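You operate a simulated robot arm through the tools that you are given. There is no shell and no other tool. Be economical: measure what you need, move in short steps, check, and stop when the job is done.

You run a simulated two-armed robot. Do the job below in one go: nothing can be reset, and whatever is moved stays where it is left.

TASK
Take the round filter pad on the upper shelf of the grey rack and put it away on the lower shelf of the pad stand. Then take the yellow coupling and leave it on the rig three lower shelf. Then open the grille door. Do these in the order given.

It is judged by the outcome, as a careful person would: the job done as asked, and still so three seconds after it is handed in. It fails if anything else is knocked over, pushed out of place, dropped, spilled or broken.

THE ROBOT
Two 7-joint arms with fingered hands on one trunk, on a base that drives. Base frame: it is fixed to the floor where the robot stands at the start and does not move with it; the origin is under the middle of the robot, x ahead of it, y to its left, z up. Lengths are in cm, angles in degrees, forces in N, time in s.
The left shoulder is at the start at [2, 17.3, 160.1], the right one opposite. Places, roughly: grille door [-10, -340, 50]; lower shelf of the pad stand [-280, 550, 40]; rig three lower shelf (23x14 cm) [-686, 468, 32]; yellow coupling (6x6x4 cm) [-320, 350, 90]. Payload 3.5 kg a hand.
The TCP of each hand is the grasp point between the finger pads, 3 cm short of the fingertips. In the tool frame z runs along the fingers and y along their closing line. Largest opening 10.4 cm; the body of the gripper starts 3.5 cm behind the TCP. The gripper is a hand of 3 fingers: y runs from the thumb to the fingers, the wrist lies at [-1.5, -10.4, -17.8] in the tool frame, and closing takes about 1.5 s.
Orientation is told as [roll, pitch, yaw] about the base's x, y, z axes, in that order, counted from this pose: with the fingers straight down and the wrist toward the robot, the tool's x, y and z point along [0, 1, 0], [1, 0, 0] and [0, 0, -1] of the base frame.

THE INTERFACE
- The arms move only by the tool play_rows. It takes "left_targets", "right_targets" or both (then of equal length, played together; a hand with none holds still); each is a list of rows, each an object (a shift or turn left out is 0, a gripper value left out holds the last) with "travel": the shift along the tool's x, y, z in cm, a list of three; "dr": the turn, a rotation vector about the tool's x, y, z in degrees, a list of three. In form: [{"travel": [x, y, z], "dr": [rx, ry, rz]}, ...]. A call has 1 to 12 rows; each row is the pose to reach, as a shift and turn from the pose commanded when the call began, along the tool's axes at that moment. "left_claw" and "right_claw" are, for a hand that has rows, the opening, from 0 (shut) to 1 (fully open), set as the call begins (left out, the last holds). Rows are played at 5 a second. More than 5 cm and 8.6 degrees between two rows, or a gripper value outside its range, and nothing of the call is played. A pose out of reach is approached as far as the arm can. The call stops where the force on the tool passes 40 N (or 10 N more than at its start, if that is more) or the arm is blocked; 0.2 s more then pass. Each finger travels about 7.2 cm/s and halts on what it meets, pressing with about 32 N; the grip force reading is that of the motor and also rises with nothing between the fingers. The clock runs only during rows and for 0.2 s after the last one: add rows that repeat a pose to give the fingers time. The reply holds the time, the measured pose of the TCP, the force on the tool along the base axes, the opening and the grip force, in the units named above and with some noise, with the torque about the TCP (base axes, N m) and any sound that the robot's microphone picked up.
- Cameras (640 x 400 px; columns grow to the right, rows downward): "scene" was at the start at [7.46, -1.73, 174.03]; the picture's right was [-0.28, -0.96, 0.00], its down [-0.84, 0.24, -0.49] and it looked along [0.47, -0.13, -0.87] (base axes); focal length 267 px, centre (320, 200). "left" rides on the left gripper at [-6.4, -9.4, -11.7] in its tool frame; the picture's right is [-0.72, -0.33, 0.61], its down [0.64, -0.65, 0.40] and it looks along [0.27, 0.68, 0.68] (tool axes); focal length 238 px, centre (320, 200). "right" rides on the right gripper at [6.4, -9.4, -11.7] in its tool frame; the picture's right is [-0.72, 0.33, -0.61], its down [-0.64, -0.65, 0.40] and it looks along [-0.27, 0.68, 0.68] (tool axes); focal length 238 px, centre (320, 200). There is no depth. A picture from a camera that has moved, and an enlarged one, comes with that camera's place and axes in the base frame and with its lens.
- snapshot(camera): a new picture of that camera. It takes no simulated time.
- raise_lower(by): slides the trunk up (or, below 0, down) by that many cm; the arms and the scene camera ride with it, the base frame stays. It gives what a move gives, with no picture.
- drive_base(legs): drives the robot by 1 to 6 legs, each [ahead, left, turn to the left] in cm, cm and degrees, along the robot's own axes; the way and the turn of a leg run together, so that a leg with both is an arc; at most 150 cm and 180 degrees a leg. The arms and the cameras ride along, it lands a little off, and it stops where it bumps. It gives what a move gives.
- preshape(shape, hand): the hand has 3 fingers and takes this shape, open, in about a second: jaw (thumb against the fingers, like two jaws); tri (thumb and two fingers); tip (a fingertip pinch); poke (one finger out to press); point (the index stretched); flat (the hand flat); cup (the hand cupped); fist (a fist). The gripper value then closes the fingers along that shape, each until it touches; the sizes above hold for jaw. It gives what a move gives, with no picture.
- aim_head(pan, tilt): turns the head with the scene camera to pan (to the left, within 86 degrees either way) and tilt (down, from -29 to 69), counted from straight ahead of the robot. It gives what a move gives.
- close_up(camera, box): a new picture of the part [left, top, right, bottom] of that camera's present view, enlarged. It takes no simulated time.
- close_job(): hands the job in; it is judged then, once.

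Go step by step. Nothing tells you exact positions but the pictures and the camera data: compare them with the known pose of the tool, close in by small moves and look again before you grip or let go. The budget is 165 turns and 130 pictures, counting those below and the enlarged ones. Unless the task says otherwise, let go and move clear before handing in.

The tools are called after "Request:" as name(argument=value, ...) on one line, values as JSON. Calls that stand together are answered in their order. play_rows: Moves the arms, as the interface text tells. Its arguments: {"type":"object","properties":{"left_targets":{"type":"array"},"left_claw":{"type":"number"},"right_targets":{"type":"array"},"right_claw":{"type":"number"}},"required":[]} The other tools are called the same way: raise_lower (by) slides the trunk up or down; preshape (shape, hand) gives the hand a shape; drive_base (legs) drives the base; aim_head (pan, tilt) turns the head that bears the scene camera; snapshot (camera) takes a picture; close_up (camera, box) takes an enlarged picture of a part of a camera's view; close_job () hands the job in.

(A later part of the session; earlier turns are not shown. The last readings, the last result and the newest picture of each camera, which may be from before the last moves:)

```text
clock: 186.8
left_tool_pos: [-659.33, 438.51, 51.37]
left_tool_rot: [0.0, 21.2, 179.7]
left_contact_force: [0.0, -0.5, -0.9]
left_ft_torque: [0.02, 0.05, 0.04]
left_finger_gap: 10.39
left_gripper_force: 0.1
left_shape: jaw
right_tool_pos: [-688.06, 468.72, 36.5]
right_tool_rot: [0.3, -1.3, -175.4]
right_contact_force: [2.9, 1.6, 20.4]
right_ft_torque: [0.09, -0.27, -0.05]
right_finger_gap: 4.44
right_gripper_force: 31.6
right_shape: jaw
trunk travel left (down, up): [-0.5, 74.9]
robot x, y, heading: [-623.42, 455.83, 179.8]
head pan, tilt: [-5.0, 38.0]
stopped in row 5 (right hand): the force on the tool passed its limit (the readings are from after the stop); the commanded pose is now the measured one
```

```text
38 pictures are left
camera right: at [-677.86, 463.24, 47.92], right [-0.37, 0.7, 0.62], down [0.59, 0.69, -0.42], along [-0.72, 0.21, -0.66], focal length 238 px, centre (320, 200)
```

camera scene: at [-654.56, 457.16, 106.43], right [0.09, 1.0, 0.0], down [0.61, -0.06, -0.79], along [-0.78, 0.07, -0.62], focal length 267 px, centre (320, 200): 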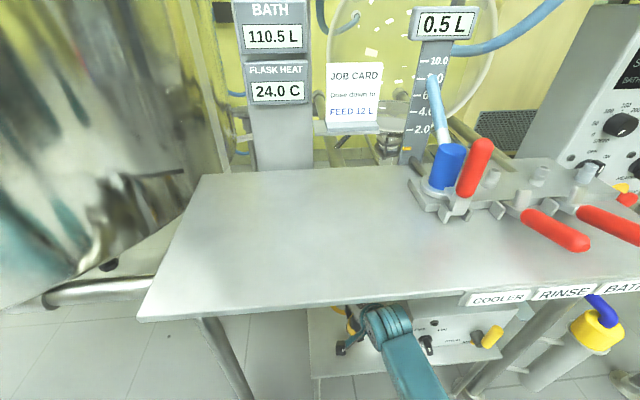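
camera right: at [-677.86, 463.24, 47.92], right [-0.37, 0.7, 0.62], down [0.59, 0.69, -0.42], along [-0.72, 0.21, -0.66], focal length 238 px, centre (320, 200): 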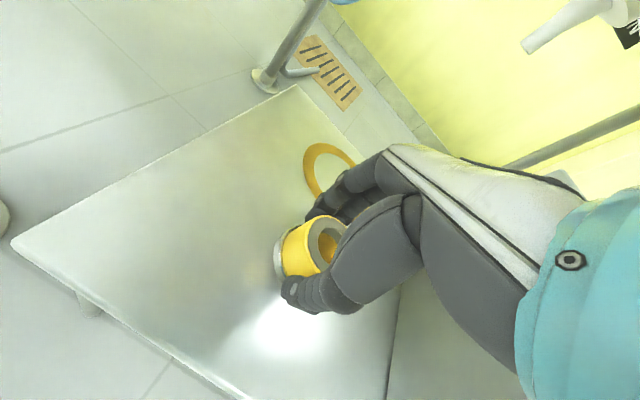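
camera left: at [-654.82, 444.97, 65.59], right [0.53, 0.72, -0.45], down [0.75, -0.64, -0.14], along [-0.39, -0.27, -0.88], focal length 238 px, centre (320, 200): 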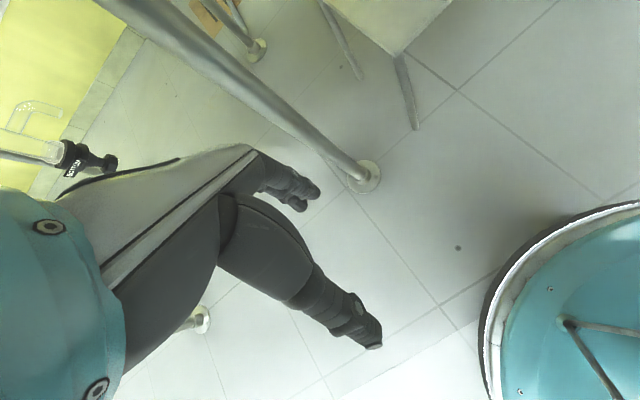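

The coupling is on the shelf. I'll relax the pressure and open partly.

Request:
play_rows(right_targets=[{"travel": [0, -0.2, -0.3], "dr": [0.7, 0, 0]}, {"travel": [0, -0.2, -0.3], "dr": [0.7, 0, 0]}])

Request:
play_rows(right_targets=[{"travel": [0, 0, 0]}, {"travel": [0, 0, 0]}, {"travel": [0, 0, 0]}, {"travel": [0, 0, 0]}, {"travel": [0, 0, 0]}, {"travel": [0, 0, 0]}], right_claw=0.78)

Request:
snapshot(camera="right")

```text
clock: 187.4
left_tool_pos: [-659.48, 438.53, 51.4]
left_tool_rot: [0.0, 21.4, 179.6]
left_contact_force: [-0.5, 0.0, 0.0]
left_ft_torque: [0.02, -0.01, -0.02]
left_finger_gap: 10.39
left_gripper_force: 0.0
left_shape: jaw
right_tool_pos: [-687.63, 468.74, 36.52]
right_tool_rot: [0.2, -0.2, -175.3]
right_contact_force: [-5.3, -1.7, 16.1]
right_ft_torque: [-0.03, 0.31, -0.01]
right_finger_gap: 4.44
right_gripper_force: 32.1
right_shape: jaw
trunk travel left (down, up): [-0.5, 74.9]
robot x, y, heading: [-623.72, 456.03, 179.6]
head pan, tilt: [-5.0, 38.0]
```

```text
clock: 188.8
left_tool_pos: [-659.45, 438.49, 51.42]
left_tool_rot: [0.0, 21.3, 179.7]
left_contact_force: [-0.7, -0.5, 0.0]
left_ft_torque: [0.01, -0.03, 0.01]
left_finger_gap: 10.38
left_gripper_force: 0.0
left_shape: jaw
right_tool_pos: [-687.58, 468.82, 36.3]
right_tool_rot: [0.3, 0.0, -175.4]
right_contact_force: [0.0, -0.5, -0.5]
right_ft_torque: [-0.02, 0.01, -0.01]
right_finger_gap: 8.08
right_gripper_force: 0.0
right_shape: jaw
trunk travel left (down, up): [-0.5, 74.9]
robot x, y, heading: [-623.38, 455.93, 179.5]
head pan, tilt: [-5.0, 38.0]
```

```text
37 pictures are left
camera right: at [-677.64, 463.32, 47.97], right [-0.38, 0.69, 0.61], down [0.6, 0.69, -0.41], along [-0.7, 0.21, -0.68], focal length 238 px, centre (320, 200)
```

right: 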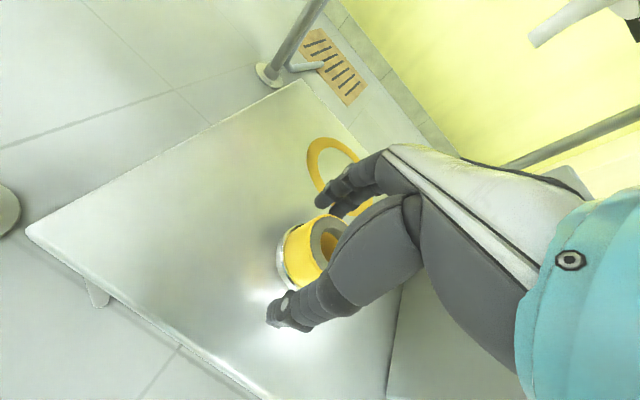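

Released. I'll lift 5 cm to clear the coupling top, then withdraw.

Request:
play_rows(right_targets=[{"travel": [0, 0, -1]}, {"travel": [0, 0, -2.5]}, {"travel": [0, 0, -4]}, {"travel": [0, 0, -5.5]}, {"travel": [0, 0, -5.5]}])

Request:
play_rows(right_targets=[{"travel": [-0.3, -4, 0]}, {"travel": [-0.6, -8, 0]}, {"travel": [-1, -12, 0]}, {"travel": [-1.3, -16, 0]}, {"travel": [-1.3, -16, 0]}])

Request:
snapshot(camera="right")

```text
clock: 190.0
left_tool_pos: [-659.37, 438.52, 51.43]
left_tool_rot: [0.0, 21.3, 179.8]
left_contact_force: [-0.4, 0.1, 0.3]
left_ft_torque: [-0.03, -0.01, -0.02]
left_finger_gap: 10.38
left_gripper_force: 0.1
left_shape: jaw
right_tool_pos: [-687.41, 468.83, 41.59]
right_tool_rot: [0.1, 0.0, -175.3]
right_contact_force: [0.3, 0.2, -0.7]
right_ft_torque: [0.01, -0.01, 0.03]
right_finger_gap: 8.1
right_gripper_force: 0.0
right_shape: jaw
trunk travel left (down, up): [-0.5, 74.9]
robot x, y, heading: [-623.47, 456.14, 179.5]
head pan, tilt: [-5.0, 38.0]
```

```text
clock: 191.2
left_tool_pos: [-659.41, 438.57, 51.36]
left_tool_rot: [-0.1, 21.3, 179.6]
left_contact_force: [0.6, -0.4, 0.3]
left_ft_torque: [0.02, 0.01, -0.01]
left_finger_gap: 10.39
left_gripper_force: 0.0
left_shape: jaw
right_tool_pos: [-671.58, 471.49, 41.85]
right_tool_rot: [0.2, 0.0, -175.3]
right_contact_force: [-0.1, -0.8, -0.3]
right_ft_torque: [-0.04, -0.02, 0.02]
right_finger_gap: 8.07
right_gripper_force: 0.1
right_shape: jaw
trunk travel left (down, up): [-0.5, 74.9]
robot x, y, heading: [-623.37, 456.13, 179.6]
head pan, tilt: [-5.0, 38.0]
```

```text
36 pictures are left
camera right: at [-661.67, 465.96, 53.65], right [-0.38, 0.69, 0.61], down [0.6, 0.69, -0.41], along [-0.7, 0.21, -0.68], focal length 238 px, centre (320, 200)
```

right: 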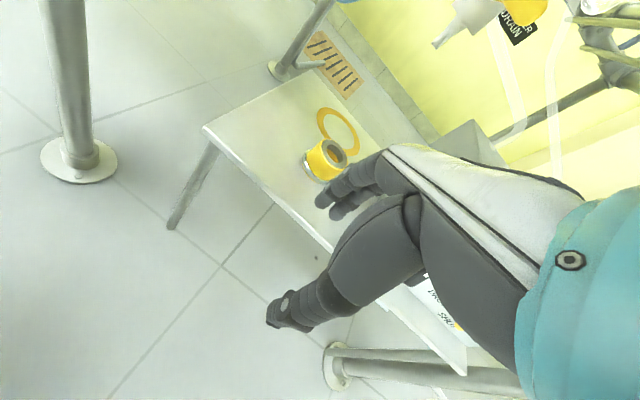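

The coupling stands on the low shelf beside the ring mark. I'll back away, raise the trunk and confirm from the head camera.

Request:
drive_base(legs=[[-55, 0, 0]])

Request:
raise_lower(by=40)

Request:
raise_lower(by=20)

Request:
aim_head(pan=0, tilt=40)

Request:
snapshot(camera="scene")

```text
clock: 194.3
left_tool_pos: [-604.36, 438.2, 51.42]
left_tool_rot: [0.0, 21.4, 179.7]
left_contact_force: [-0.5, -0.1, 0.4]
left_ft_torque: [0.01, 0.02, 0.02]
left_finger_gap: 10.38
left_gripper_force: 0.0
left_shape: jaw
right_tool_pos: [-616.66, 471.12, 42.1]
right_tool_rot: [0.2, 0.0, -175.3]
right_contact_force: [0.5, -0.6, -0.6]
right_ft_torque: [0.01, 0.01, 0.03]
right_finger_gap: 8.09
right_gripper_force: 0.1
right_shape: jaw
trunk travel left (down, up): [-0.5, 74.9]
robot x, y, heading: [-568.74, 455.61, 179.4]
head pan, tilt: [-5.0, 38.0]
```

```text
clock: 198.2
left_tool_pos: [-604.37, 438.19, 91.4]
left_tool_rot: [0.0, 21.3, 179.7]
left_contact_force: [0.2, 0.3, 0.4]
left_ft_torque: [0.02, -0.04, 0.02]
left_finger_gap: 10.35
left_gripper_force: 0.1
left_shape: jaw
right_tool_pos: [-616.6, 471.11, 81.81]
right_tool_rot: [0.3, 0.1, -175.3]
right_contact_force: [-0.5, 0.3, 0.1]
right_ft_torque: [-0.01, 0.0, -0.05]
right_finger_gap: 8.1
right_gripper_force: 0.0
right_shape: jaw
trunk travel left (down, up): [-40.5, 34.9]
robot x, y, heading: [-568.49, 455.61, 179.6]
head pan, tilt: [-5.0, 38.0]
```

```text
clock: 200.3
left_tool_pos: [-604.48, 438.21, 111.38]
left_tool_rot: [0.0, 21.4, 179.7]
left_contact_force: [-0.5, -0.2, -0.7]
left_ft_torque: [0.02, 0.03, 0.0]
left_finger_gap: 10.38
left_gripper_force: 0.1
left_shape: jaw
right_tool_pos: [-616.74, 471.07, 101.96]
right_tool_rot: [0.2, 0.0, -175.4]
right_contact_force: [-0.2, -1.3, 0.1]
right_ft_torque: [0.0, -0.02, 0.02]
right_finger_gap: 8.09
right_gripper_force: 0.1
right_shape: jaw
trunk travel left (down, up): [-60.5, 14.9]
robot x, y, heading: [-568.35, 455.73, 179.5]
head pan, tilt: [-5.0, 38.0]
```

```text
clock: 201.0
left_tool_pos: [-604.45, 438.14, 111.53]
left_tool_rot: [0.0, 21.3, 179.7]
left_contact_force: [-0.6, 0.9, -0.2]
left_ft_torque: [0.01, -0.03, 0.04]
left_finger_gap: 10.4
left_gripper_force: 0.2
left_shape: jaw
right_tool_pos: [-616.66, 471.1, 102.06]
right_tool_rot: [0.2, -0.1, -175.4]
right_contact_force: [0.2, 0.7, -0.2]
right_ft_torque: [-0.03, 0.0, 0.02]
right_finger_gap: 8.09
right_gripper_force: 0.0
right_shape: jaw
trunk travel left (down, up): [-60.5, 14.9]
robot x, y, heading: [-568.56, 455.74, 179.6]
head pan, tilt: [0.0, 40.0]
```

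```text
35 pictures are left
camera scene: at [-578.12, 455.89, 167.81], right [0.01, 1.0, 0.0], down [0.64, 0.0, -0.77], along [-0.77, 0.01, -0.64], focal length 267 px, centre (320, 200)
```

scene: 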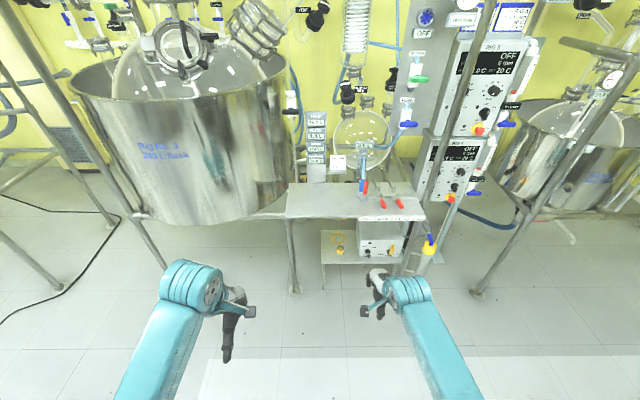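

The coupling is confirmed standing on the rig three lower shelf. Next I'll tuck the right hand, turn around and head back through the corridor toward the grille door.

Request:
play_rows(right_targets=[{"travel": [0, -3, -3]}, {"travel": [0, -6, -6]}, {"travel": [0, -9, -9]}, {"travel": [0, -10, -10]}, {"travel": [0, -10, -10]}])

Request:
drive_base(legs=[[0, 0, 180], [145, 3, 0]])

```text
clock: 202.2
left_tool_pos: [-604.48, 438.07, 111.49]
left_tool_rot: [0.0, 21.3, 179.7]
left_contact_force: [0.7, 0.2, -0.1]
left_ft_torque: [0.02, 0.01, 0.0]
left_finger_gap: 10.37
left_gripper_force: 0.1
left_shape: jaw
right_tool_pos: [-606.57, 471.9, 112.02]
right_tool_rot: [0.4, 0.0, -175.4]
right_contact_force: [0.6, -0.2, -0.2]
right_ft_torque: [0.0, -0.01, 0.0]
right_finger_gap: 8.09
right_gripper_force: 0.1
right_shape: jaw
trunk travel left (down, up): [-60.5, 14.9]
robot x, y, heading: [-568.27, 455.74, 179.7]
head pan, tilt: [0.0, 40.0]
```

```text
clock: 216.6
left_tool_pos: [-389.32, 470.12, 111.48]
left_tool_rot: [0.0, 21.3, -1.6]
left_contact_force: [0.2, -0.6, 0.4]
left_ft_torque: [0.02, 0.02, -0.01]
left_finger_gap: 10.36
left_gripper_force: 0.1
left_shape: jaw
right_tool_pos: [-387.96, 436.41, 111.98]
right_tool_rot: [0.2, 0.0, 3.2]
right_contact_force: [0.7, -0.1, -0.3]
right_ft_torque: [0.03, 0.03, -0.01]
right_finger_gap: 8.06
right_gripper_force: 0.1
right_shape: jaw
trunk travel left (down, up): [-60.5, 14.9]
robot x, y, heading: [-425.46, 453.24, -1.8]
head pan, tilt: [0.0, 40.0]
```

Request:
drive_base(legs=[[-6, 0, 1.8], [0, 34, 0]])

Request:
aim_head(pan=0, tilt=55)

Request:
snapshot(camera="scene")

```text
clock: 219.4
left_tool_pos: [-395.79, 505.24, 111.31]
left_tool_rot: [0.0, 21.3, 0.1]
left_contact_force: [-0.3, -0.5, -0.7]
left_ft_torque: [0.02, -0.01, 0.01]
left_finger_gap: 10.38
left_gripper_force: 0.0
left_shape: jaw
right_tool_pos: [-393.39, 471.65, 111.91]
right_tool_rot: [0.1, 0.0, 5.0]
right_contact_force: [-0.4, -0.3, -0.6]
right_ft_torque: [0.0, 0.02, 0.02]
right_finger_gap: 8.09
right_gripper_force: 0.0
right_shape: jaw
trunk travel left (down, up): [-60.5, 14.9]
robot x, y, heading: [-431.56, 487.42, -0.3]
head pan, tilt: [0.0, 40.0]
```

```text
clock: 220.1
left_tool_pos: [-395.86, 505.42, 111.43]
left_tool_rot: [0.1, 21.3, 0.1]
left_contact_force: [0.0, 0.2, 0.0]
left_ft_torque: [-0.02, -0.02, -0.03]
left_finger_gap: 10.37
left_gripper_force: 0.2
left_shape: jaw
right_tool_pos: [-393.5, 471.64, 111.92]
right_tool_rot: [0.2, 0.0, 5.1]
right_contact_force: [0.5, 0.3, 0.4]
right_ft_torque: [-0.03, -0.01, -0.03]
right_finger_gap: 8.08
right_gripper_force: 0.0
right_shape: jaw
trunk travel left (down, up): [-60.5, 14.9]
robot x, y, heading: [-431.79, 487.3, -0.1]
head pan, tilt: [0.0, 55.0]
```

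```text
34 pictures are left
camera scene: at [-423.1, 487.61, 165.75], right [0.0, -1.0, 0.0], down [-0.82, 0.0, -0.57], along [0.57, 0.0, -0.82], focal length 267 px, centre (320, 200)
```

scene: 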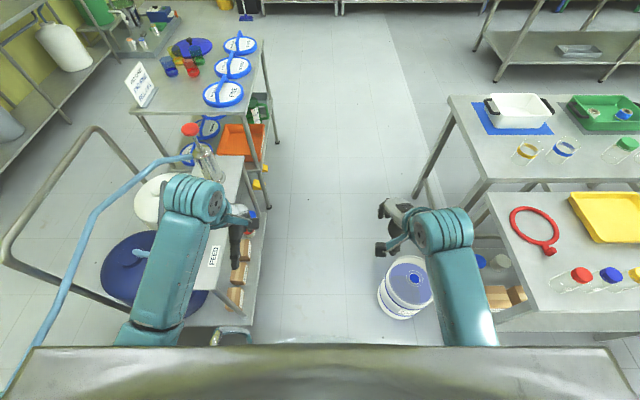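

I'll bring the left hand inward and up a little, then pass through.

Request:
play_rows(left_targets=[{"travel": [-3, 0, -2]}, {"travel": [-6, 0, -4]}, {"travel": [-8, 0, -6]}, {"travel": [-8, 0, -6]}])

Request:
drive_base(legs=[[110, 0, 0]])

Request:
snapshot(camera="scene")

```text
clock: 221.1
left_tool_pos: [-393.53, 497.4, 117.16]
left_tool_rot: [-0.1, 21.3, 0.0]
left_contact_force: [0.8, -0.5, -0.4]
left_ft_torque: [-0.02, 0.04, 0.02]
left_finger_gap: 10.36
left_gripper_force: 0.2
left_shape: jaw
right_tool_pos: [-393.4, 471.71, 111.94]
right_tool_rot: [0.2, -0.1, 4.9]
right_contact_force: [0.0, -1.0, -0.6]
right_ft_torque: [0.02, -0.01, -0.05]
right_finger_gap: 8.1
right_gripper_force: 0.1
right_shape: jaw
trunk travel left (down, up): [-60.5, 14.9]
robot x, y, heading: [-431.56, 487.84, -0.1]
head pan, tilt: [0.0, 55.0]
```

```text
clock: 226.7
left_tool_pos: [-284.7, 497.34, 117.01]
left_tool_rot: [-0.1, 21.4, 0.1]
left_contact_force: [0.2, -0.2, -0.3]
left_ft_torque: [0.01, -0.02, -0.01]
left_finger_gap: 10.42
left_gripper_force: 0.0
left_shape: jaw
right_tool_pos: [-284.75, 471.53, 111.93]
right_tool_rot: [0.2, 0.0, 4.8]
right_contact_force: [-0.4, 0.0, 0.0]
right_ft_torque: [0.01, -0.02, -0.01]
right_finger_gap: 8.08
right_gripper_force: 0.1
right_shape: jaw
trunk travel left (down, up): [-60.5, 14.9]
robot x, y, heading: [-322.91, 487.38, 0.2]
head pan, tilt: [0.0, 55.0]
```

```text
33 pictures are left
camera scene: at [-314.38, 487.54, 165.74], right [0.0, -1.0, 0.0], down [-0.82, 0.0, -0.57], along [0.57, 0.0, -0.82], focal length 267 px, centre (320, 200)
```

scene: 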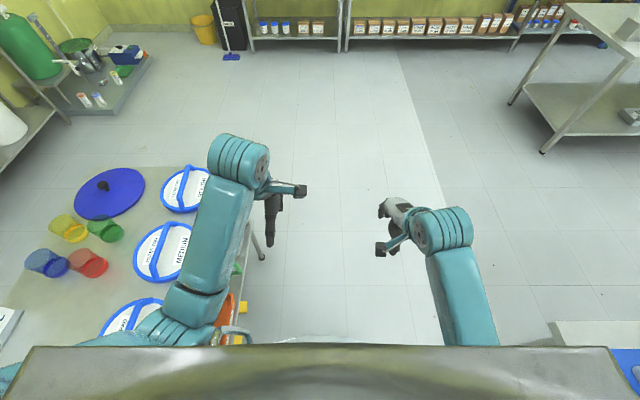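

Clear. I'll move on into the open area, turn to face -y and look down the wider aisle between the tables.

Request:
drive_base(legs=[[100, -25, 0], [0, 0, -90]])

Request:
aim_head(pan=10, tilt=20)

Request:
snapshot(camera="scene")

```text
clock: 235.9
left_tool_pos: [-214.85, 424.64, 117.12]
left_tool_rot: [0.0, 21.3, -91.2]
left_contact_force: [0.5, 0.0, -0.5]
left_ft_torque: [-0.01, -0.03, 0.0]
left_finger_gap: 10.38
left_gripper_force: 0.1
left_shape: jaw
right_tool_pos: [-240.71, 425.13, 111.88]
right_tool_rot: [0.1, -0.1, -86.2]
right_contact_force: [1.0, -0.4, -0.7]
right_ft_torque: [-0.02, 0.02, 0.0]
right_finger_gap: 8.08
right_gripper_force: 0.0
right_shape: jaw
trunk travel left (down, up): [-60.5, 14.9]
robot x, y, heading: [-223.76, 463.29, -91.3]
head pan, tilt: [0.0, 55.0]
```

```text
clock: 236.9
left_tool_pos: [-214.92, 424.59, 117.07]
left_tool_rot: [0.0, 21.3, -91.1]
left_contact_force: [-1.3, -0.9, -0.2]
left_ft_torque: [-0.02, -0.03, -0.01]
left_finger_gap: 10.39
left_gripper_force: 0.0
left_shape: jaw
right_tool_pos: [-240.62, 425.13, 111.86]
right_tool_rot: [0.2, 0.0, -86.2]
right_contact_force: [-1.0, -0.6, 0.3]
right_ft_torque: [0.02, -0.02, 0.0]
right_finger_gap: 8.1
right_gripper_force: 0.0
right_shape: jaw
trunk travel left (down, up): [-60.5, 14.9]
robot x, y, heading: [-223.69, 463.07, -91.0]
head pan, tilt: [10.0, 20.0]
```

```text
32 pictures are left
camera scene: at [-222.5, 452.64, 170.94], right [-0.99, -0.15, 0.0], down [-0.05, 0.34, -0.94], along [0.14, -0.93, -0.34], focal length 267 px, centre (320, 200)
```

scene: 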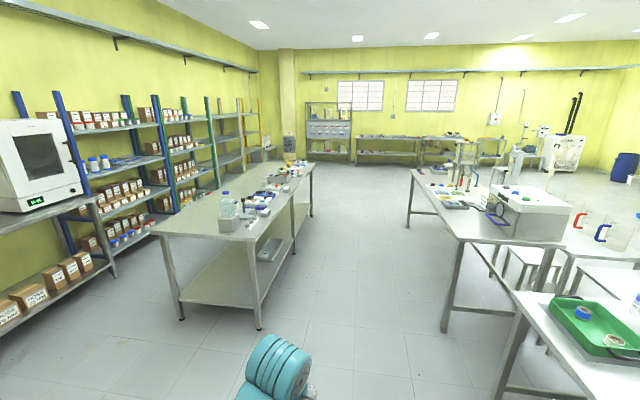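

Request:
close_up(camera="scene", box=[235, 90, 415, 200])

```text
3.56 times, centred on (325, 145) of scene
camera zoom: at [-222.5, 452.64, 170.94], right [-0.99, -0.15, 0.0], down [-0.05, 0.34, -0.94], along [0.14, -0.93, -0.34], focal length 950 px, centre (302, 396)
```

zoom: 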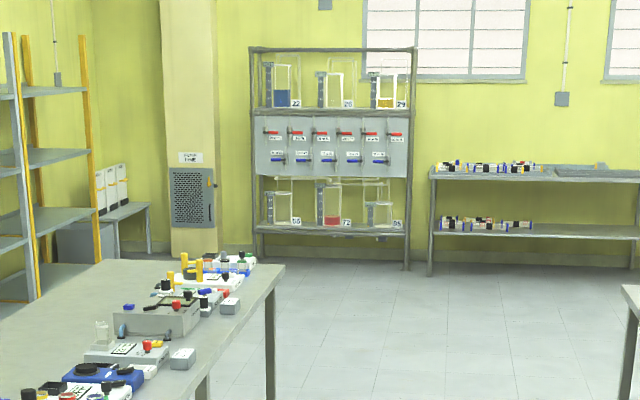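

The grille door is on the column in the far left corner, with its latch on the right edge and hinges on the left. I'll drive down the wide aisle toward it.

Request:
drive_base(legs=[[0, 0, 1], [150, 0, 0], [150, 0, 0], [150, 0, 0], [130, 0, 0]])

Request:
aim_head(pan=45, tilt=20)

Request:
snapshot(camera="scene")

```text
clock: 264.9
left_tool_pos: [-202.6, -156.29, 117.11]
left_tool_rot: [0.0, 21.4, -88.3]
left_contact_force: [-1.3, -0.3, 0.0]
left_ft_torque: [0.0, -0.01, -0.01]
left_finger_gap: 10.41
left_gripper_force: 0.2
left_shape: jaw
right_tool_pos: [-228.44, -157.07, 111.92]
right_tool_rot: [0.3, 0.0, -83.5]
right_contact_force: [-0.3, -0.4, 0.2]
right_ft_torque: [0.0, 0.01, 0.01]
right_finger_gap: 8.09
right_gripper_force: 0.0
right_shape: jaw
trunk travel left (down, up): [-60.5, 14.9]
robot x, y, heading: [-213.69, -118.98, -88.3]
head pan, tilt: [10.0, 20.0]
```

```text
clock: 265.9
left_tool_pos: [-202.62, -156.36, 117.11]
left_tool_rot: [0.0, 21.2, -88.4]
left_contact_force: [0.4, 1.3, -1.2]
left_ft_torque: [0.01, -0.05, 0.01]
left_finger_gap: 10.4
left_gripper_force: 0.0
left_shape: jaw
right_tool_pos: [-228.51, -157.06, 111.96]
right_tool_rot: [0.2, -0.1, -83.5]
right_contact_force: [-0.9, 0.2, 0.4]
right_ft_torque: [0.03, -0.01, -0.04]
right_finger_gap: 8.09
right_gripper_force: 0.1
right_shape: jaw
trunk travel left (down, up): [-60.5, 14.9]
robot x, y, heading: [-213.67, -117.88, -88.8]
head pan, tilt: [45.0, 20.0]
```

```text
30 pictures are left
camera scene: at [-206.66, -126.01, 170.95], right [-0.69, -0.73, 0.0], down [-0.25, 0.24, -0.94], along [0.68, -0.65, -0.34], focal length 267 px, centre (320, 200)
```

scene: 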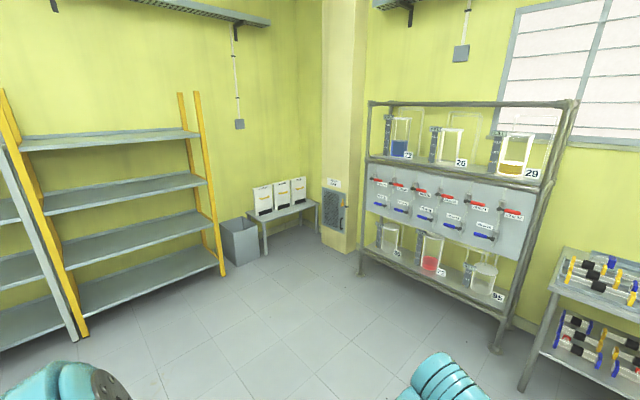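

Request:
close_up(camera="scene", box=[270, 160, 390, 260])

```text
4.00 times, centred on (330, 210) of scene
camera zoom: at [-206.66, -126.01, 170.95], right [-0.69, -0.73, 0.0], down [-0.25, 0.24, -0.94], along [0.68, -0.65, -0.34], focal length 1069 px, centre (280, 160)
```

zoom: 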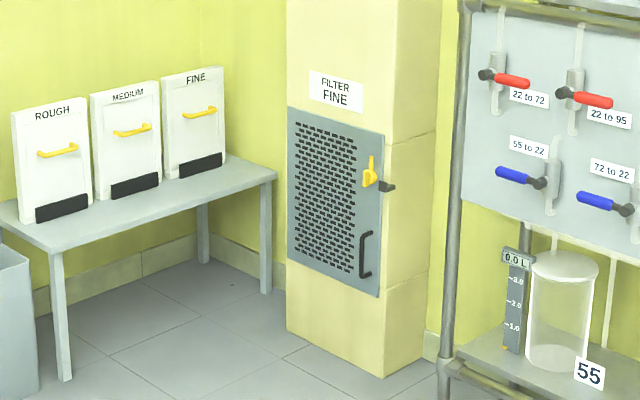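

The grille door spans x -21…16 and z 26…76 on the column face at y≈-342. It has a yellow turn latch at about [-18, z 62], a black pull handle at [-17, z 33–46], and its hinge on the +x side. I'll drive in front of it.

Request:
drive_base(legs=[[65, 100, -1.2], [65, 95, 0]])

Request:
aim_head(pan=0, tilt=45)

Request:
snapshot(camera="scene")

Request:
close_up(camera="scene", box=[280, 110, 400, 210])

```text
clock: 277.4
left_tool_pos: [-11.64, -286.33, 117.16]
left_tool_rot: [0.0, 21.4, -91.4]
left_contact_force: [0.0, -0.6, 0.0]
left_ft_torque: [0.01, 0.0, 0.0]
left_finger_gap: 10.4
left_gripper_force: 0.1
left_shape: jaw
right_tool_pos: [-37.45, -285.79, 112.06]
right_tool_rot: [0.2, 0.0, -86.4]
right_contact_force: [-0.6, -0.3, -0.6]
right_ft_torque: [0.01, 0.02, 0.0]
right_finger_gap: 8.07
right_gripper_force: 0.1
right_shape: jaw
trunk travel left (down, up): [-60.5, 14.9]
robot x, y, heading: [-20.68, -248.01, -91.3]
head pan, tilt: [45.0, 20.0]
```

```text
clock: 278.5
left_tool_pos: [-11.73, -286.25, 117.18]
left_tool_rot: [0.0, 21.2, -91.4]
left_contact_force: [-0.3, -0.6, -0.5]
left_ft_torque: [0.01, -0.01, 0.0]
left_finger_gap: 10.38
left_gripper_force: 0.0
left_shape: jaw
right_tool_pos: [-37.52, -285.82, 111.92]
right_tool_rot: [0.2, 0.0, -86.4]
right_contact_force: [-0.5, -0.1, -0.4]
right_ft_torque: [-0.01, 0.02, 0.01]
right_finger_gap: 8.07
right_gripper_force: 0.1
right_shape: jaw
trunk travel left (down, up): [-60.5, 14.9]
robot x, y, heading: [-20.88, -247.91, -91.4]
head pan, tilt: [0.0, 45.0]
```

```text
28 pictures are left
camera scene: at [-20.77, -257.26, 167.09], right [-1.0, 0.02, 0.0], down [0.02, 0.71, -0.71], along [-0.02, -0.71, -0.71], focal length 267 px, centre (320, 200)
```

scene: 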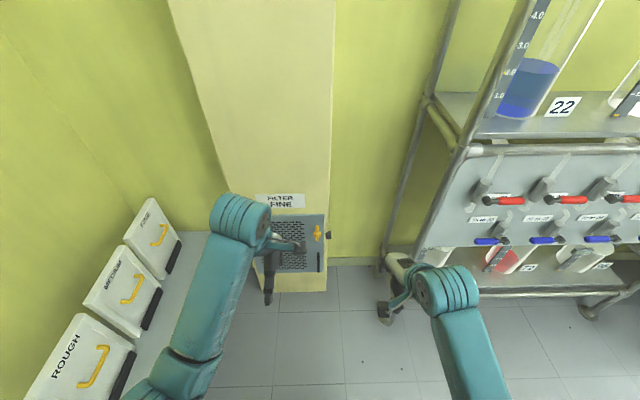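

```text
4.00 times, centred on (340, 160) of scene
camera zoom: at [-20.77, -257.26, 167.09], right [-1.0, 0.02, 0.0], down [0.02, 0.71, -0.71], along [-0.02, -0.71, -0.71], focal length 1069 px, centre (240, 360)
```

zoom: 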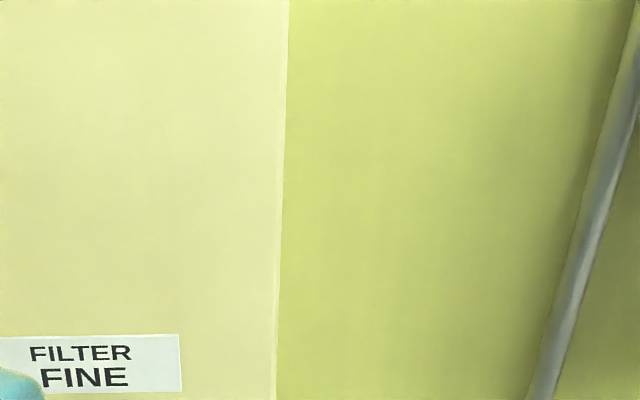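

I'll move the left hand out of view, lower the trunk and take a close look at the latch and handle.

Request:
play_rows(left_targets=[{"travel": [4.5, 0, 0]}, {"travel": [9, 0, 0]}, {"travel": [13.5, 0, 0]}, {"travel": [18, 0, 0]}, {"travel": [22, 0, 0]}, {"travel": [22, 0, 0]}])

Request:
raise_lower(by=-40)

Request:
aim_head(pan=0, tilt=45)

Request:
close_up(camera="scene", box=[230, 120, 390, 240])

```text
clock: 279.9
left_tool_pos: [10.32, -286.99, 117.22]
left_tool_rot: [0.0, 21.4, -91.3]
left_contact_force: [-0.5, 0.0, 0.3]
left_ft_torque: [0.0, 0.02, 0.02]
left_finger_gap: 10.36
left_gripper_force: 0.1
left_shape: jaw
right_tool_pos: [-37.51, -285.85, 111.82]
right_tool_rot: [0.2, 0.0, -86.4]
right_contact_force: [0.5, 1.1, -0.4]
right_ft_torque: [-0.01, 0.02, 0.0]
right_finger_gap: 8.07
right_gripper_force: 0.3
right_shape: jaw
trunk travel left (down, up): [-60.5, 14.9]
robot x, y, heading: [-20.28, -248.11, -91.4]
head pan, tilt: [0.0, 45.0]
```

```text
clock: 283.7
left_tool_pos: [10.35, -286.92, 77.15]
left_tool_rot: [0.0, 21.3, -91.4]
left_contact_force: [0.7, 0.4, -0.5]
left_ft_torque: [0.03, 0.03, -0.03]
left_finger_gap: 10.37
left_gripper_force: 0.1
left_shape: jaw
right_tool_pos: [-37.48, -285.82, 71.91]
right_tool_rot: [0.2, 0.0, -86.3]
right_contact_force: [0.7, -0.2, 0.2]
right_ft_torque: [-0.02, 0.0, -0.03]
right_finger_gap: 8.08
right_gripper_force: 0.0
right_shape: jaw
trunk travel left (down, up): [-20.5, 54.9]
robot x, y, heading: [-20.94, -248.11, -91.5]
head pan, tilt: [0.0, 45.0]
```

```text
clock: 284.3
left_tool_pos: [10.37, -286.81, 77.22]
left_tool_rot: [0.0, 21.3, -91.3]
left_contact_force: [-0.2, 1.1, 0.5]
left_ft_torque: [-0.01, -0.03, -0.02]
left_finger_gap: 10.4
left_gripper_force: 0.1
left_shape: jaw
right_tool_pos: [-37.57, -285.87, 71.87]
right_tool_rot: [0.2, -0.1, -86.5]
right_contact_force: [-0.6, 0.0, -0.6]
right_ft_torque: [-0.01, -0.01, 0.01]
right_finger_gap: 8.11
right_gripper_force: 0.0
right_shape: jaw
trunk travel left (down, up): [-20.5, 54.9]
robot x, y, heading: [-20.5, -247.71, -91.5]
head pan, tilt: [0.0, 45.0]
```

```text
3.33 times, centred on (310, 180) of scene
camera zoom: at [-21.03, -267.03, 126.63], right [-1.0, 0.02, 0.0], down [0.02, 0.71, -0.71], along [-0.02, -0.71, -0.71], focal length 891 px, centre (353, 267)
```

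zoom: 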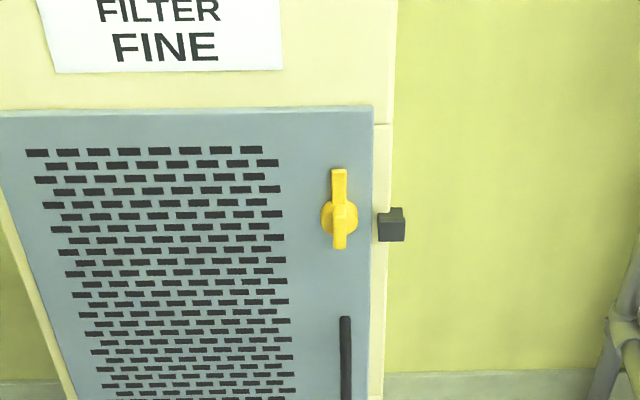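

The latch lever stands vertical and doesn't reach the dark keeper, so the door looks unlatched, but I'll watch the force. I'll lower further and turn the right hand so it can grip the vertical handle.

Request:
raise_lower(by=-20)

Request:
play_rows(right_targets=[{"dr": [0, 0, -8]}, {"dr": [0, 0, -16]}, {"dr": [0, 0, -24]}, {"dr": [0, 0, -32]}, {"dr": [0, 0, -40]}, {"dr": [0, 0, -48]}, {"dr": [0, 0, -56]}, {"dr": [0, 0, -64]}, {"dr": [0, 0, -72]}, {"dr": [0, 0, -80]}, {"dr": [0, 0, -85]}, {"dr": [0, 0, -85]}])

Request:
play_rows(right_targets=[{"dr": [0, -8, 0]}, {"dr": [0, -16, 0]}, {"dr": [0, -24, 0]}, {"dr": [0, -32, 0]}, {"dr": [0, -40, 0]}, {"dr": [0, -48, 0]}, {"dr": [0, -55, 0]}, {"dr": [0, -55, 0]}])

Request:
snapshot(camera="scene")

Request:
snapshot(camera="right")

```text
clock: 286.5
left_tool_pos: [10.34, -286.68, 56.28]
left_tool_rot: [0.1, 24.0, -91.4]
left_contact_force: [0.2, -0.3, 0.4]
left_ft_torque: [-0.02, -0.04, -0.04]
left_finger_gap: 10.38
left_gripper_force: 0.1
left_shape: jaw
right_tool_pos: [-37.51, -285.7, 51.39]
right_tool_rot: [0.3, 0.9, -86.5]
right_contact_force: [0.3, -0.1, 0.2]
right_ft_torque: [0.0, -0.02, 0.0]
right_finger_gap: 8.09
right_gripper_force: 0.2
right_shape: jaw
trunk travel left (down, up): [-0.5, 74.9]
robot x, y, heading: [-20.98, -248.34, -91.3]
head pan, tilt: [0.0, 45.0]
```

```text
clock: 289.1
left_tool_pos: [10.25, -286.69, 56.18]
left_tool_rot: [0.0, 23.9, -91.4]
left_contact_force: [-0.1, -0.8, -0.3]
left_ft_torque: [0.0, -0.01, -0.01]
left_finger_gap: 10.37
left_gripper_force: 0.1
left_shape: jaw
right_tool_pos: [-37.42, -285.68, 51.43]
right_tool_rot: [0.9, -0.1, -1.4]
right_contact_force: [0.0, -0.1, -0.4]
right_ft_torque: [0.02, -0.01, 0.03]
right_finger_gap: 8.06
right_gripper_force: 0.1
right_shape: jaw
trunk travel left (down, up): [-0.5, 74.9]
robot x, y, heading: [-20.85, -248.41, -91.4]
head pan, tilt: [0.0, 45.0]
```

```text
clock: 290.9
left_tool_pos: [10.38, -286.76, 56.25]
left_tool_rot: [-0.1, 23.9, -91.4]
left_contact_force: [-0.5, 0.6, -0.2]
left_ft_torque: [0.03, 0.02, 0.0]
left_finger_gap: 10.39
left_gripper_force: 0.1
left_shape: jaw
right_tool_pos: [-37.45, -285.66, 51.43]
right_tool_rot: [-54.1, -0.1, -1.4]
right_contact_force: [-0.2, -0.7, 0.3]
right_ft_torque: [0.01, 0.0, -0.06]
right_finger_gap: 8.08
right_gripper_force: 0.0
right_shape: jaw
trunk travel left (down, up): [-0.5, 74.9]
robot x, y, heading: [-20.63, -247.94, -91.3]
head pan, tilt: [0.0, 45.0]
```

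```text
25 pictures are left
camera scene: at [-21.31, -278.58, 105.42], right [-1.0, 0.02, 0.0], down [0.02, 0.71, -0.71], along [-0.02, -0.71, -0.71], focal length 267 px, centre (320, 200)
```

scene: 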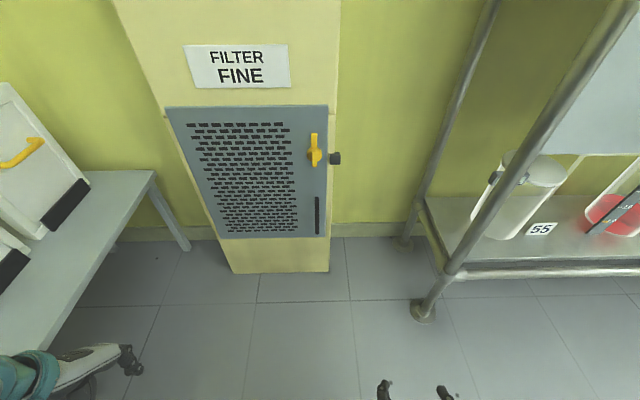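

```text
24 pictures are left
camera right: at [-46.54, -272.19, 53.03], right [0.33, 0.07, 0.94], down [-0.67, -0.69, 0.28], along [0.67, -0.72, -0.18], focal length 238 px, centre (320, 200)
```

right: 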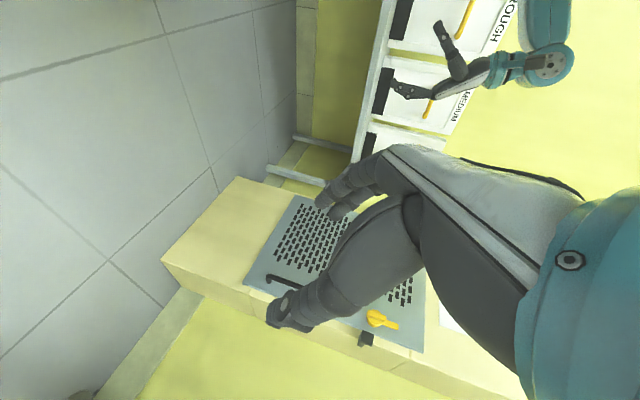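

The handle is at x≈-22, z 28–46. The left hand would be in the door's swing, so I'll raise it above door height and then drive closer.

Request:
play_rows(left_targets=[{"travel": [0, -1.75, -4]}, {"travel": [0, -3.5, -8]}, {"travel": [0, -5.25, -12]}, {"travel": [0, -7, -16]}, {"travel": [0, -8.75, -20]}, {"travel": [0, -10.5, -24]}, {"travel": [0, -12.25, -28]}, {"travel": [0, -14, -32]}, {"travel": [0, -14, -36]}, {"travel": [0, -14, -36]}])

Request:
drive_base(legs=[[28, 0, 1.3]])

Request:
snapshot(camera="right")

```text
clock: 293.1
left_tool_pos: [10.14, -288.61, 94.73]
left_tool_rot: [0.0, 23.9, -91.4]
left_contact_force: [-0.1, 0.0, -1.1]
left_ft_torque: [0.02, -0.01, -0.02]
left_finger_gap: 10.36
left_gripper_force: 0.1
left_shape: jaw
left hand out of reach, approached as far as the arm can: row 1, 2, 3, 4, 5, 6
right_tool_pos: [-37.46, -285.68, 51.45]
right_tool_rot: [-54.1, -0.2, -1.3]
right_contact_force: [0.2, -0.1, -0.5]
right_ft_torque: [-0.01, -0.03, 0.01]
right_finger_gap: 8.08
right_gripper_force: 0.0
right_shape: jaw
trunk travel left (down, up): [-0.5, 74.9]
robot x, y, heading: [-20.62, -248.17, -91.3]
head pan, tilt: [0.0, 45.0]
```

```text
clock: 295.1
left_tool_pos: [10.72, -316.11, 94.61]
left_tool_rot: [0.0, 23.9, -90.0]
left_contact_force: [-0.3, 0.4, -0.2]
left_ft_torque: [0.01, 0.03, 0.04]
left_finger_gap: 10.39
left_gripper_force: 0.1
left_shape: jaw
right_tool_pos: [-36.94, -314.16, 51.32]
right_tool_rot: [-54.1, -0.2, 0.0]
right_contact_force: [0.4, 0.2, -0.1]
right_ft_torque: [0.0, -0.05, 0.01]
right_finger_gap: 8.1
right_gripper_force: 0.1
right_shape: jaw
trunk travel left (down, up): [-0.5, 74.9]
robot x, y, heading: [-21.44, -276.43, -89.9]
head pan, tilt: [0.0, 45.0]
```

```text
23 pictures are left
camera right: at [-46.3, -300.95, 53.04], right [0.32, 0.07, 0.94], down [-0.65, -0.7, 0.28], along [0.68, -0.71, -0.18], focal length 238 px, centre (320, 200)
```

right: 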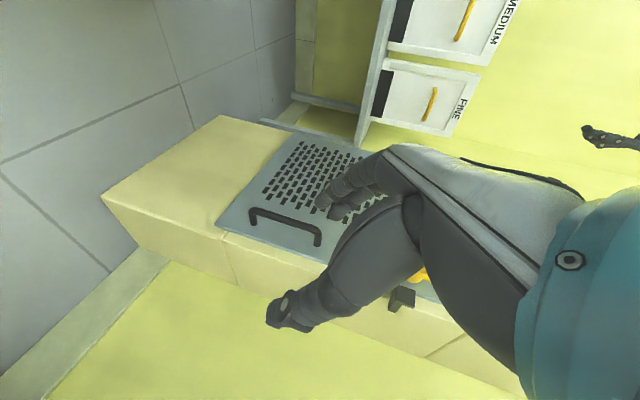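

The handle bar works out to about [-22.3, -334, z 34–49]. I'll line up 8 cm short of it with the fingers open.

Request:
play_rows(right_targets=[{"travel": [-1, 3.5, 3]}, {"travel": [-2, 7.5, 5]}, {"travel": [-3, 11.5, 8]}, {"travel": [-3.8, 14.6, 11]}, {"travel": [-3.8, 14.6, 13]}, {"travel": [-3.8, 14.6, 13]}], right_claw=1)

Request:
snapshot(camera="right")

Request:
snapshot(camera="scene")

```text
refused: row 3 steps farther than a row can; nothing moved
```

```text
22 pictures are left
camera right: at [-46.3, -300.95, 53.04], right [0.32, 0.07, 0.94], down [-0.65, -0.7, 0.28], along [0.68, -0.71, -0.18], focal length 238 px, centre (320, 200)
```

right: 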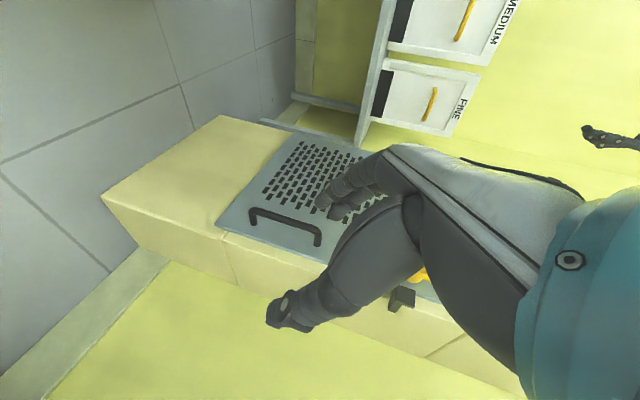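

```text
21 pictures are left
camera scene: at [-20.94, -306.74, 105.41], right [-1.0, 0.0, 0.0], down [0.0, 0.71, -0.71], along [0.0, -0.71, -0.71], focal length 267 px, centre (320, 200)
```

scene: 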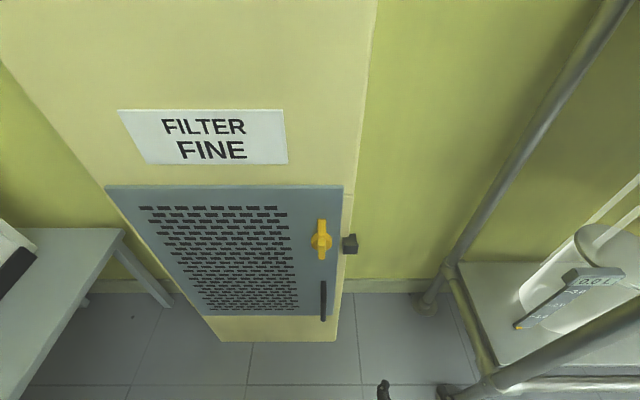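

Request:
play_rows(right_targets=[{"travel": [-0.8, 3.3, 2.5]}, {"travel": [-1.6, 6.6, 5]}, {"travel": [-2.4, 9.9, 7.5]}, {"travel": [-3, 12.8, 10]}, {"travel": [-3.6, 15.6, 12]}, {"travel": [-3.6, 15.6, 14]}, {"travel": [-3.6, 15.6, 14]}], right_claw=1)

Request:
snapshot(camera="right")

Request:
close_up(camera="scene", box=[240, 230, 400, 400])

```text
clock: 296.6
left_tool_pos: [10.79, -315.96, 94.82]
left_tool_rot: [0.0, 24.0, -89.9]
left_contact_force: [0.9, -0.9, 0.1]
left_ft_torque: [-0.02, 0.05, 0.02]
left_finger_gap: 10.39
left_gripper_force: 0.0
left_shape: jaw
right_tool_pos: [-21.36, -327.73, 46.06]
right_tool_rot: [-54.2, -0.2, -0.2]
right_contact_force: [0.0, 0.7, 0.7]
right_ft_torque: [0.01, -0.02, 0.03]
right_finger_gap: 10.39
right_gripper_force: 0.1
right_shape: jaw
trunk travel left (down, up): [-0.5, 74.9]
robot x, y, heading: [-21.2, -276.35, -90.1]
head pan, tilt: [0.0, 45.0]
```

```text
20 pictures are left
camera right: at [-30.7, -314.5, 47.72], right [0.32, 0.07, 0.94], down [-0.65, -0.7, 0.28], along [0.68, -0.71, -0.18], focal length 238 px, centre (320, 200)
```

right: 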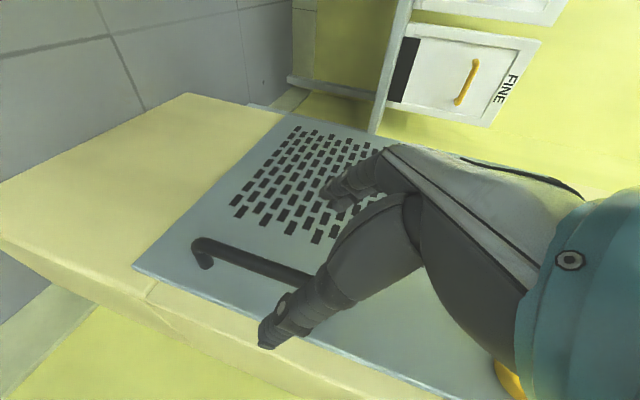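

```text
2.35 times, centred on (320, 315) of scene
camera zoom: at [-20.94, -306.73, 105.41], right [-1.0, 0.0, 0.0], down [0.0, 0.71, -0.71], along [0.0, -0.71, -0.71], focal length 629 px, centre (320, -71)
```

zoom: 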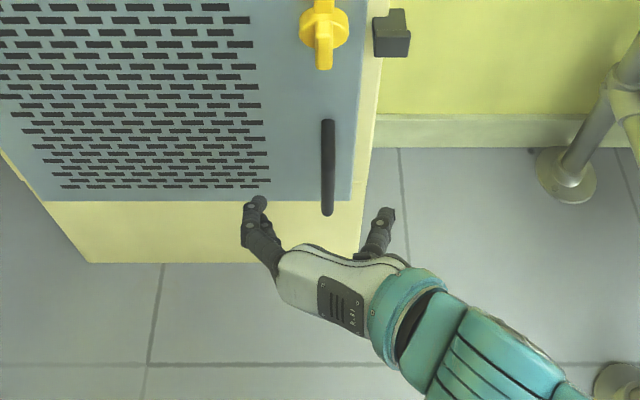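

Lined up, with the bar between the thumb and fingers. I'll advance 8 cm and close.

Request:
play_rows(right_targets=[{"travel": [0, -0.2, 2.5]}, {"travel": [0, -0.3, 5]}, {"travel": [0, -0.3, 7]}, {"travel": [0, -0.3, 8]}, {"travel": [0, -0.3, 8]}])

Request:
close_up(camera="scene", box=[240, 230, 400, 400])

```text
clock: 297.9
left_tool_pos: [10.75, -315.94, 94.76]
left_tool_rot: [0.0, 23.9, -90.1]
left_contact_force: [0.2, 0.1, 0.5]
left_ft_torque: [-0.03, 0.0, 0.02]
left_finger_gap: 10.4
left_gripper_force: 0.1
left_shape: jaw
right_tool_pos: [-21.54, -334.28, 41.48]
right_tool_rot: [-54.1, -0.2, -0.1]
right_contact_force: [-0.3, -0.7, -0.2]
right_ft_torque: [0.01, -0.01, 0.0]
right_finger_gap: 10.37
right_gripper_force: 0.2
right_shape: jaw
trunk travel left (down, up): [-0.5, 74.9]
robot x, y, heading: [-21.03, -276.38, -89.6]
head pan, tilt: [0.0, 45.0]
```

```text
2.35 times, centred on (320, 315) of scene
camera zoom: at [-20.94, -306.73, 105.41], right [-1.0, 0.0, 0.0], down [0.0, 0.71, -0.71], along [0.0, -0.71, -0.71], focal length 629 px, centre (320, -71)
```

zoom: 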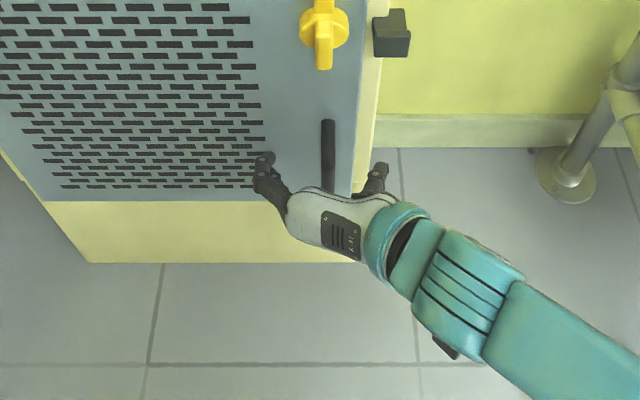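

Request:
play_rows(right_targets=[{}, {}, {}, {}, {}, {}, {}, {}], right_claw=0)

Request:
snapshot(camera="right")

```text
clock: 299.6
left_tool_pos: [10.74, -315.94, 94.79]
left_tool_rot: [0.0, 24.0, -90.0]
left_contact_force: [0.8, -0.2, -1.2]
left_ft_torque: [-0.01, -0.01, -0.02]
left_finger_gap: 10.4
left_gripper_force: 0.1
left_shape: jaw
right_tool_pos: [-21.8, -334.22, 41.45]
right_tool_rot: [-54.0, -0.2, 0.0]
right_contact_force: [-2.8, 0.0, -2.5]
right_ft_torque: [-0.01, -0.08, 0.05]
right_finger_gap: 0.0
right_gripper_force: 32.0
right_shape: jaw
trunk travel left (down, up): [-0.5, 74.9]
robot x, y, heading: [-21.09, -276.09, -90.2]
head pan, tilt: [0.0, 45.0]
```

```text
17 pictures are left
camera right: at [-31.03, -320.99, 43.11], right [0.32, 0.07, 0.94], down [-0.65, -0.7, 0.28], along [0.68, -0.71, -0.18], focal length 238 px, centre (320, 200)
```

right: 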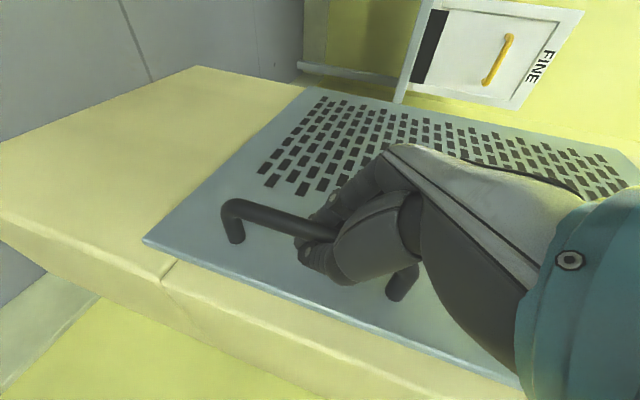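

The hand is hooked around the handle. I'll try a gentle pull along the door's arc.

Request:
play_rows(right_targets=[{"travel": [0.9, 0.05, -1.2]}, {"travel": [1.8, 0.15, -2.4]}, {"travel": [2.8, 0.35, -3.9]}, {"travel": [3.87, 0.6, -5.35]}, {"travel": [3.87, 0.6, -5.35]}])

Request:
close_up(camera="scene", box=[180, 170, 400, 400])

```text
clock: 300.9
left_tool_pos: [10.8, -315.96, 94.67]
left_tool_rot: [0.0, 23.9, -90.0]
left_contact_force: [1.2, 1.0, -0.9]
left_ft_torque: [0.02, -0.02, -0.02]
left_finger_gap: 10.38
left_gripper_force: 0.0
left_shape: jaw
right_tool_pos: [-20.84, -327.55, 41.64]
right_tool_rot: [-54.2, -0.3, 0.0]
right_contact_force: [16.4, -4.8, -0.6]
right_ft_torque: [-0.03, -0.17, -0.09]
right_finger_gap: 0.02
right_gripper_force: 32.0
right_shape: jaw
trunk travel left (down, up): [-0.5, 74.9]
robot x, y, heading: [-21.23, -276.06, -90.0]
head pan, tilt: [0.0, 45.0]
```

```text
1.74 times, centred on (290, 285) of scene
camera zoom: at [-20.86, -306.75, 105.41], right [-1.0, 0.0, 0.0], down [0.0, 0.71, -0.71], along [0.0, -0.71, -0.71], focal length 465 px, centre (372, 52)
```

zoom: 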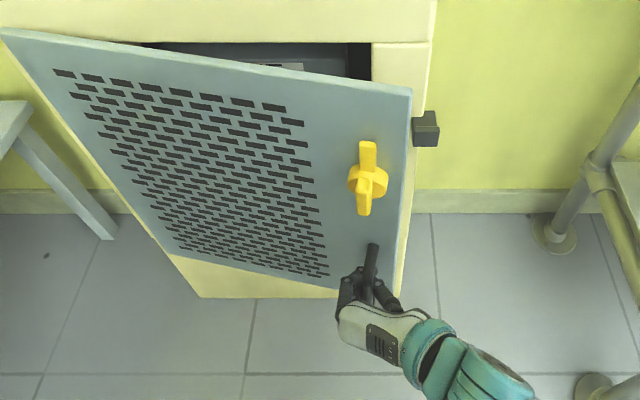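

The door is swinging open. I'll continue along the arc, yielding a bit toward +x.

Request:
play_rows(right_targets=[{"travel": [0, 0.5, 0], "dr": [1, 0, 0.7]}, {"travel": [1.9, 1.2, -2.6], "dr": [2, 0, 1.5]}, {"travel": [3.75, 2.2, -5.2], "dr": [4, 0, 3]}, {"travel": [5.6, 3.5, -7.7], "dr": [6, 0, 4.4]}, {"travel": [7.3, 5.1, -10], "dr": [8.1, 0, 5.9]}, {"travel": [7.3, 5.1, -10], "dr": [8.1, 0, 5.9]}])

Request:
close_up(camera="scene", box=[180, 170, 400, 400])

```text
clock: 301.9
left_tool_pos: [11.01, -316.08, 94.7]
left_tool_rot: [-0.1, 24.0, -89.8]
left_contact_force: [0.2, 1.3, -0.3]
left_ft_torque: [0.03, -0.01, -0.04]
left_finger_gap: 10.38
left_gripper_force: 0.0
left_shape: jaw
right_tool_pos: [-17.38, -319.08, 41.85]
right_tool_rot: [-54.2, -0.7, -6.7]
right_contact_force: [18.5, -11.3, -11.3]
right_ft_torque: [-0.1, -0.06, -0.2]
right_finger_gap: 0.02
right_gripper_force: 31.7
right_shape: jaw
trunk travel left (down, up): [-0.5, 74.9]
robot x, y, heading: [-20.96, -276.21, -90.0]
head pan, tilt: [0.0, 45.0]
stopped in row 4 (right hand): the force on the tool passed its limit (the readings are from after the stop); the commanded pose is now the measured one
```

```text
1.74 times, centred on (290, 285) of scene
camera zoom: at [-20.77, -306.91, 105.35], right [-1.0, 0.0, 0.0], down [0.0, 0.71, -0.71], along [0.0, -0.71, -0.71], focal length 465 px, centre (372, 52)
```

zoom: 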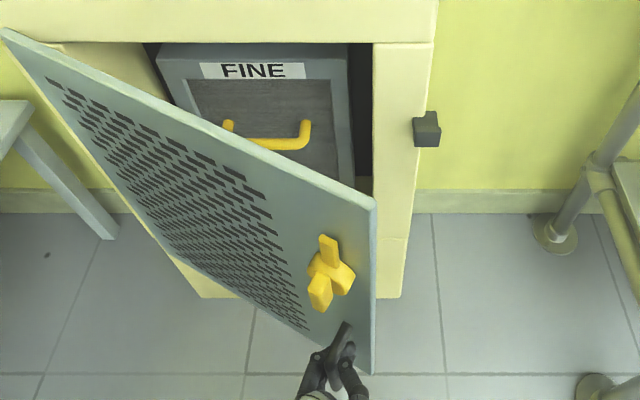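

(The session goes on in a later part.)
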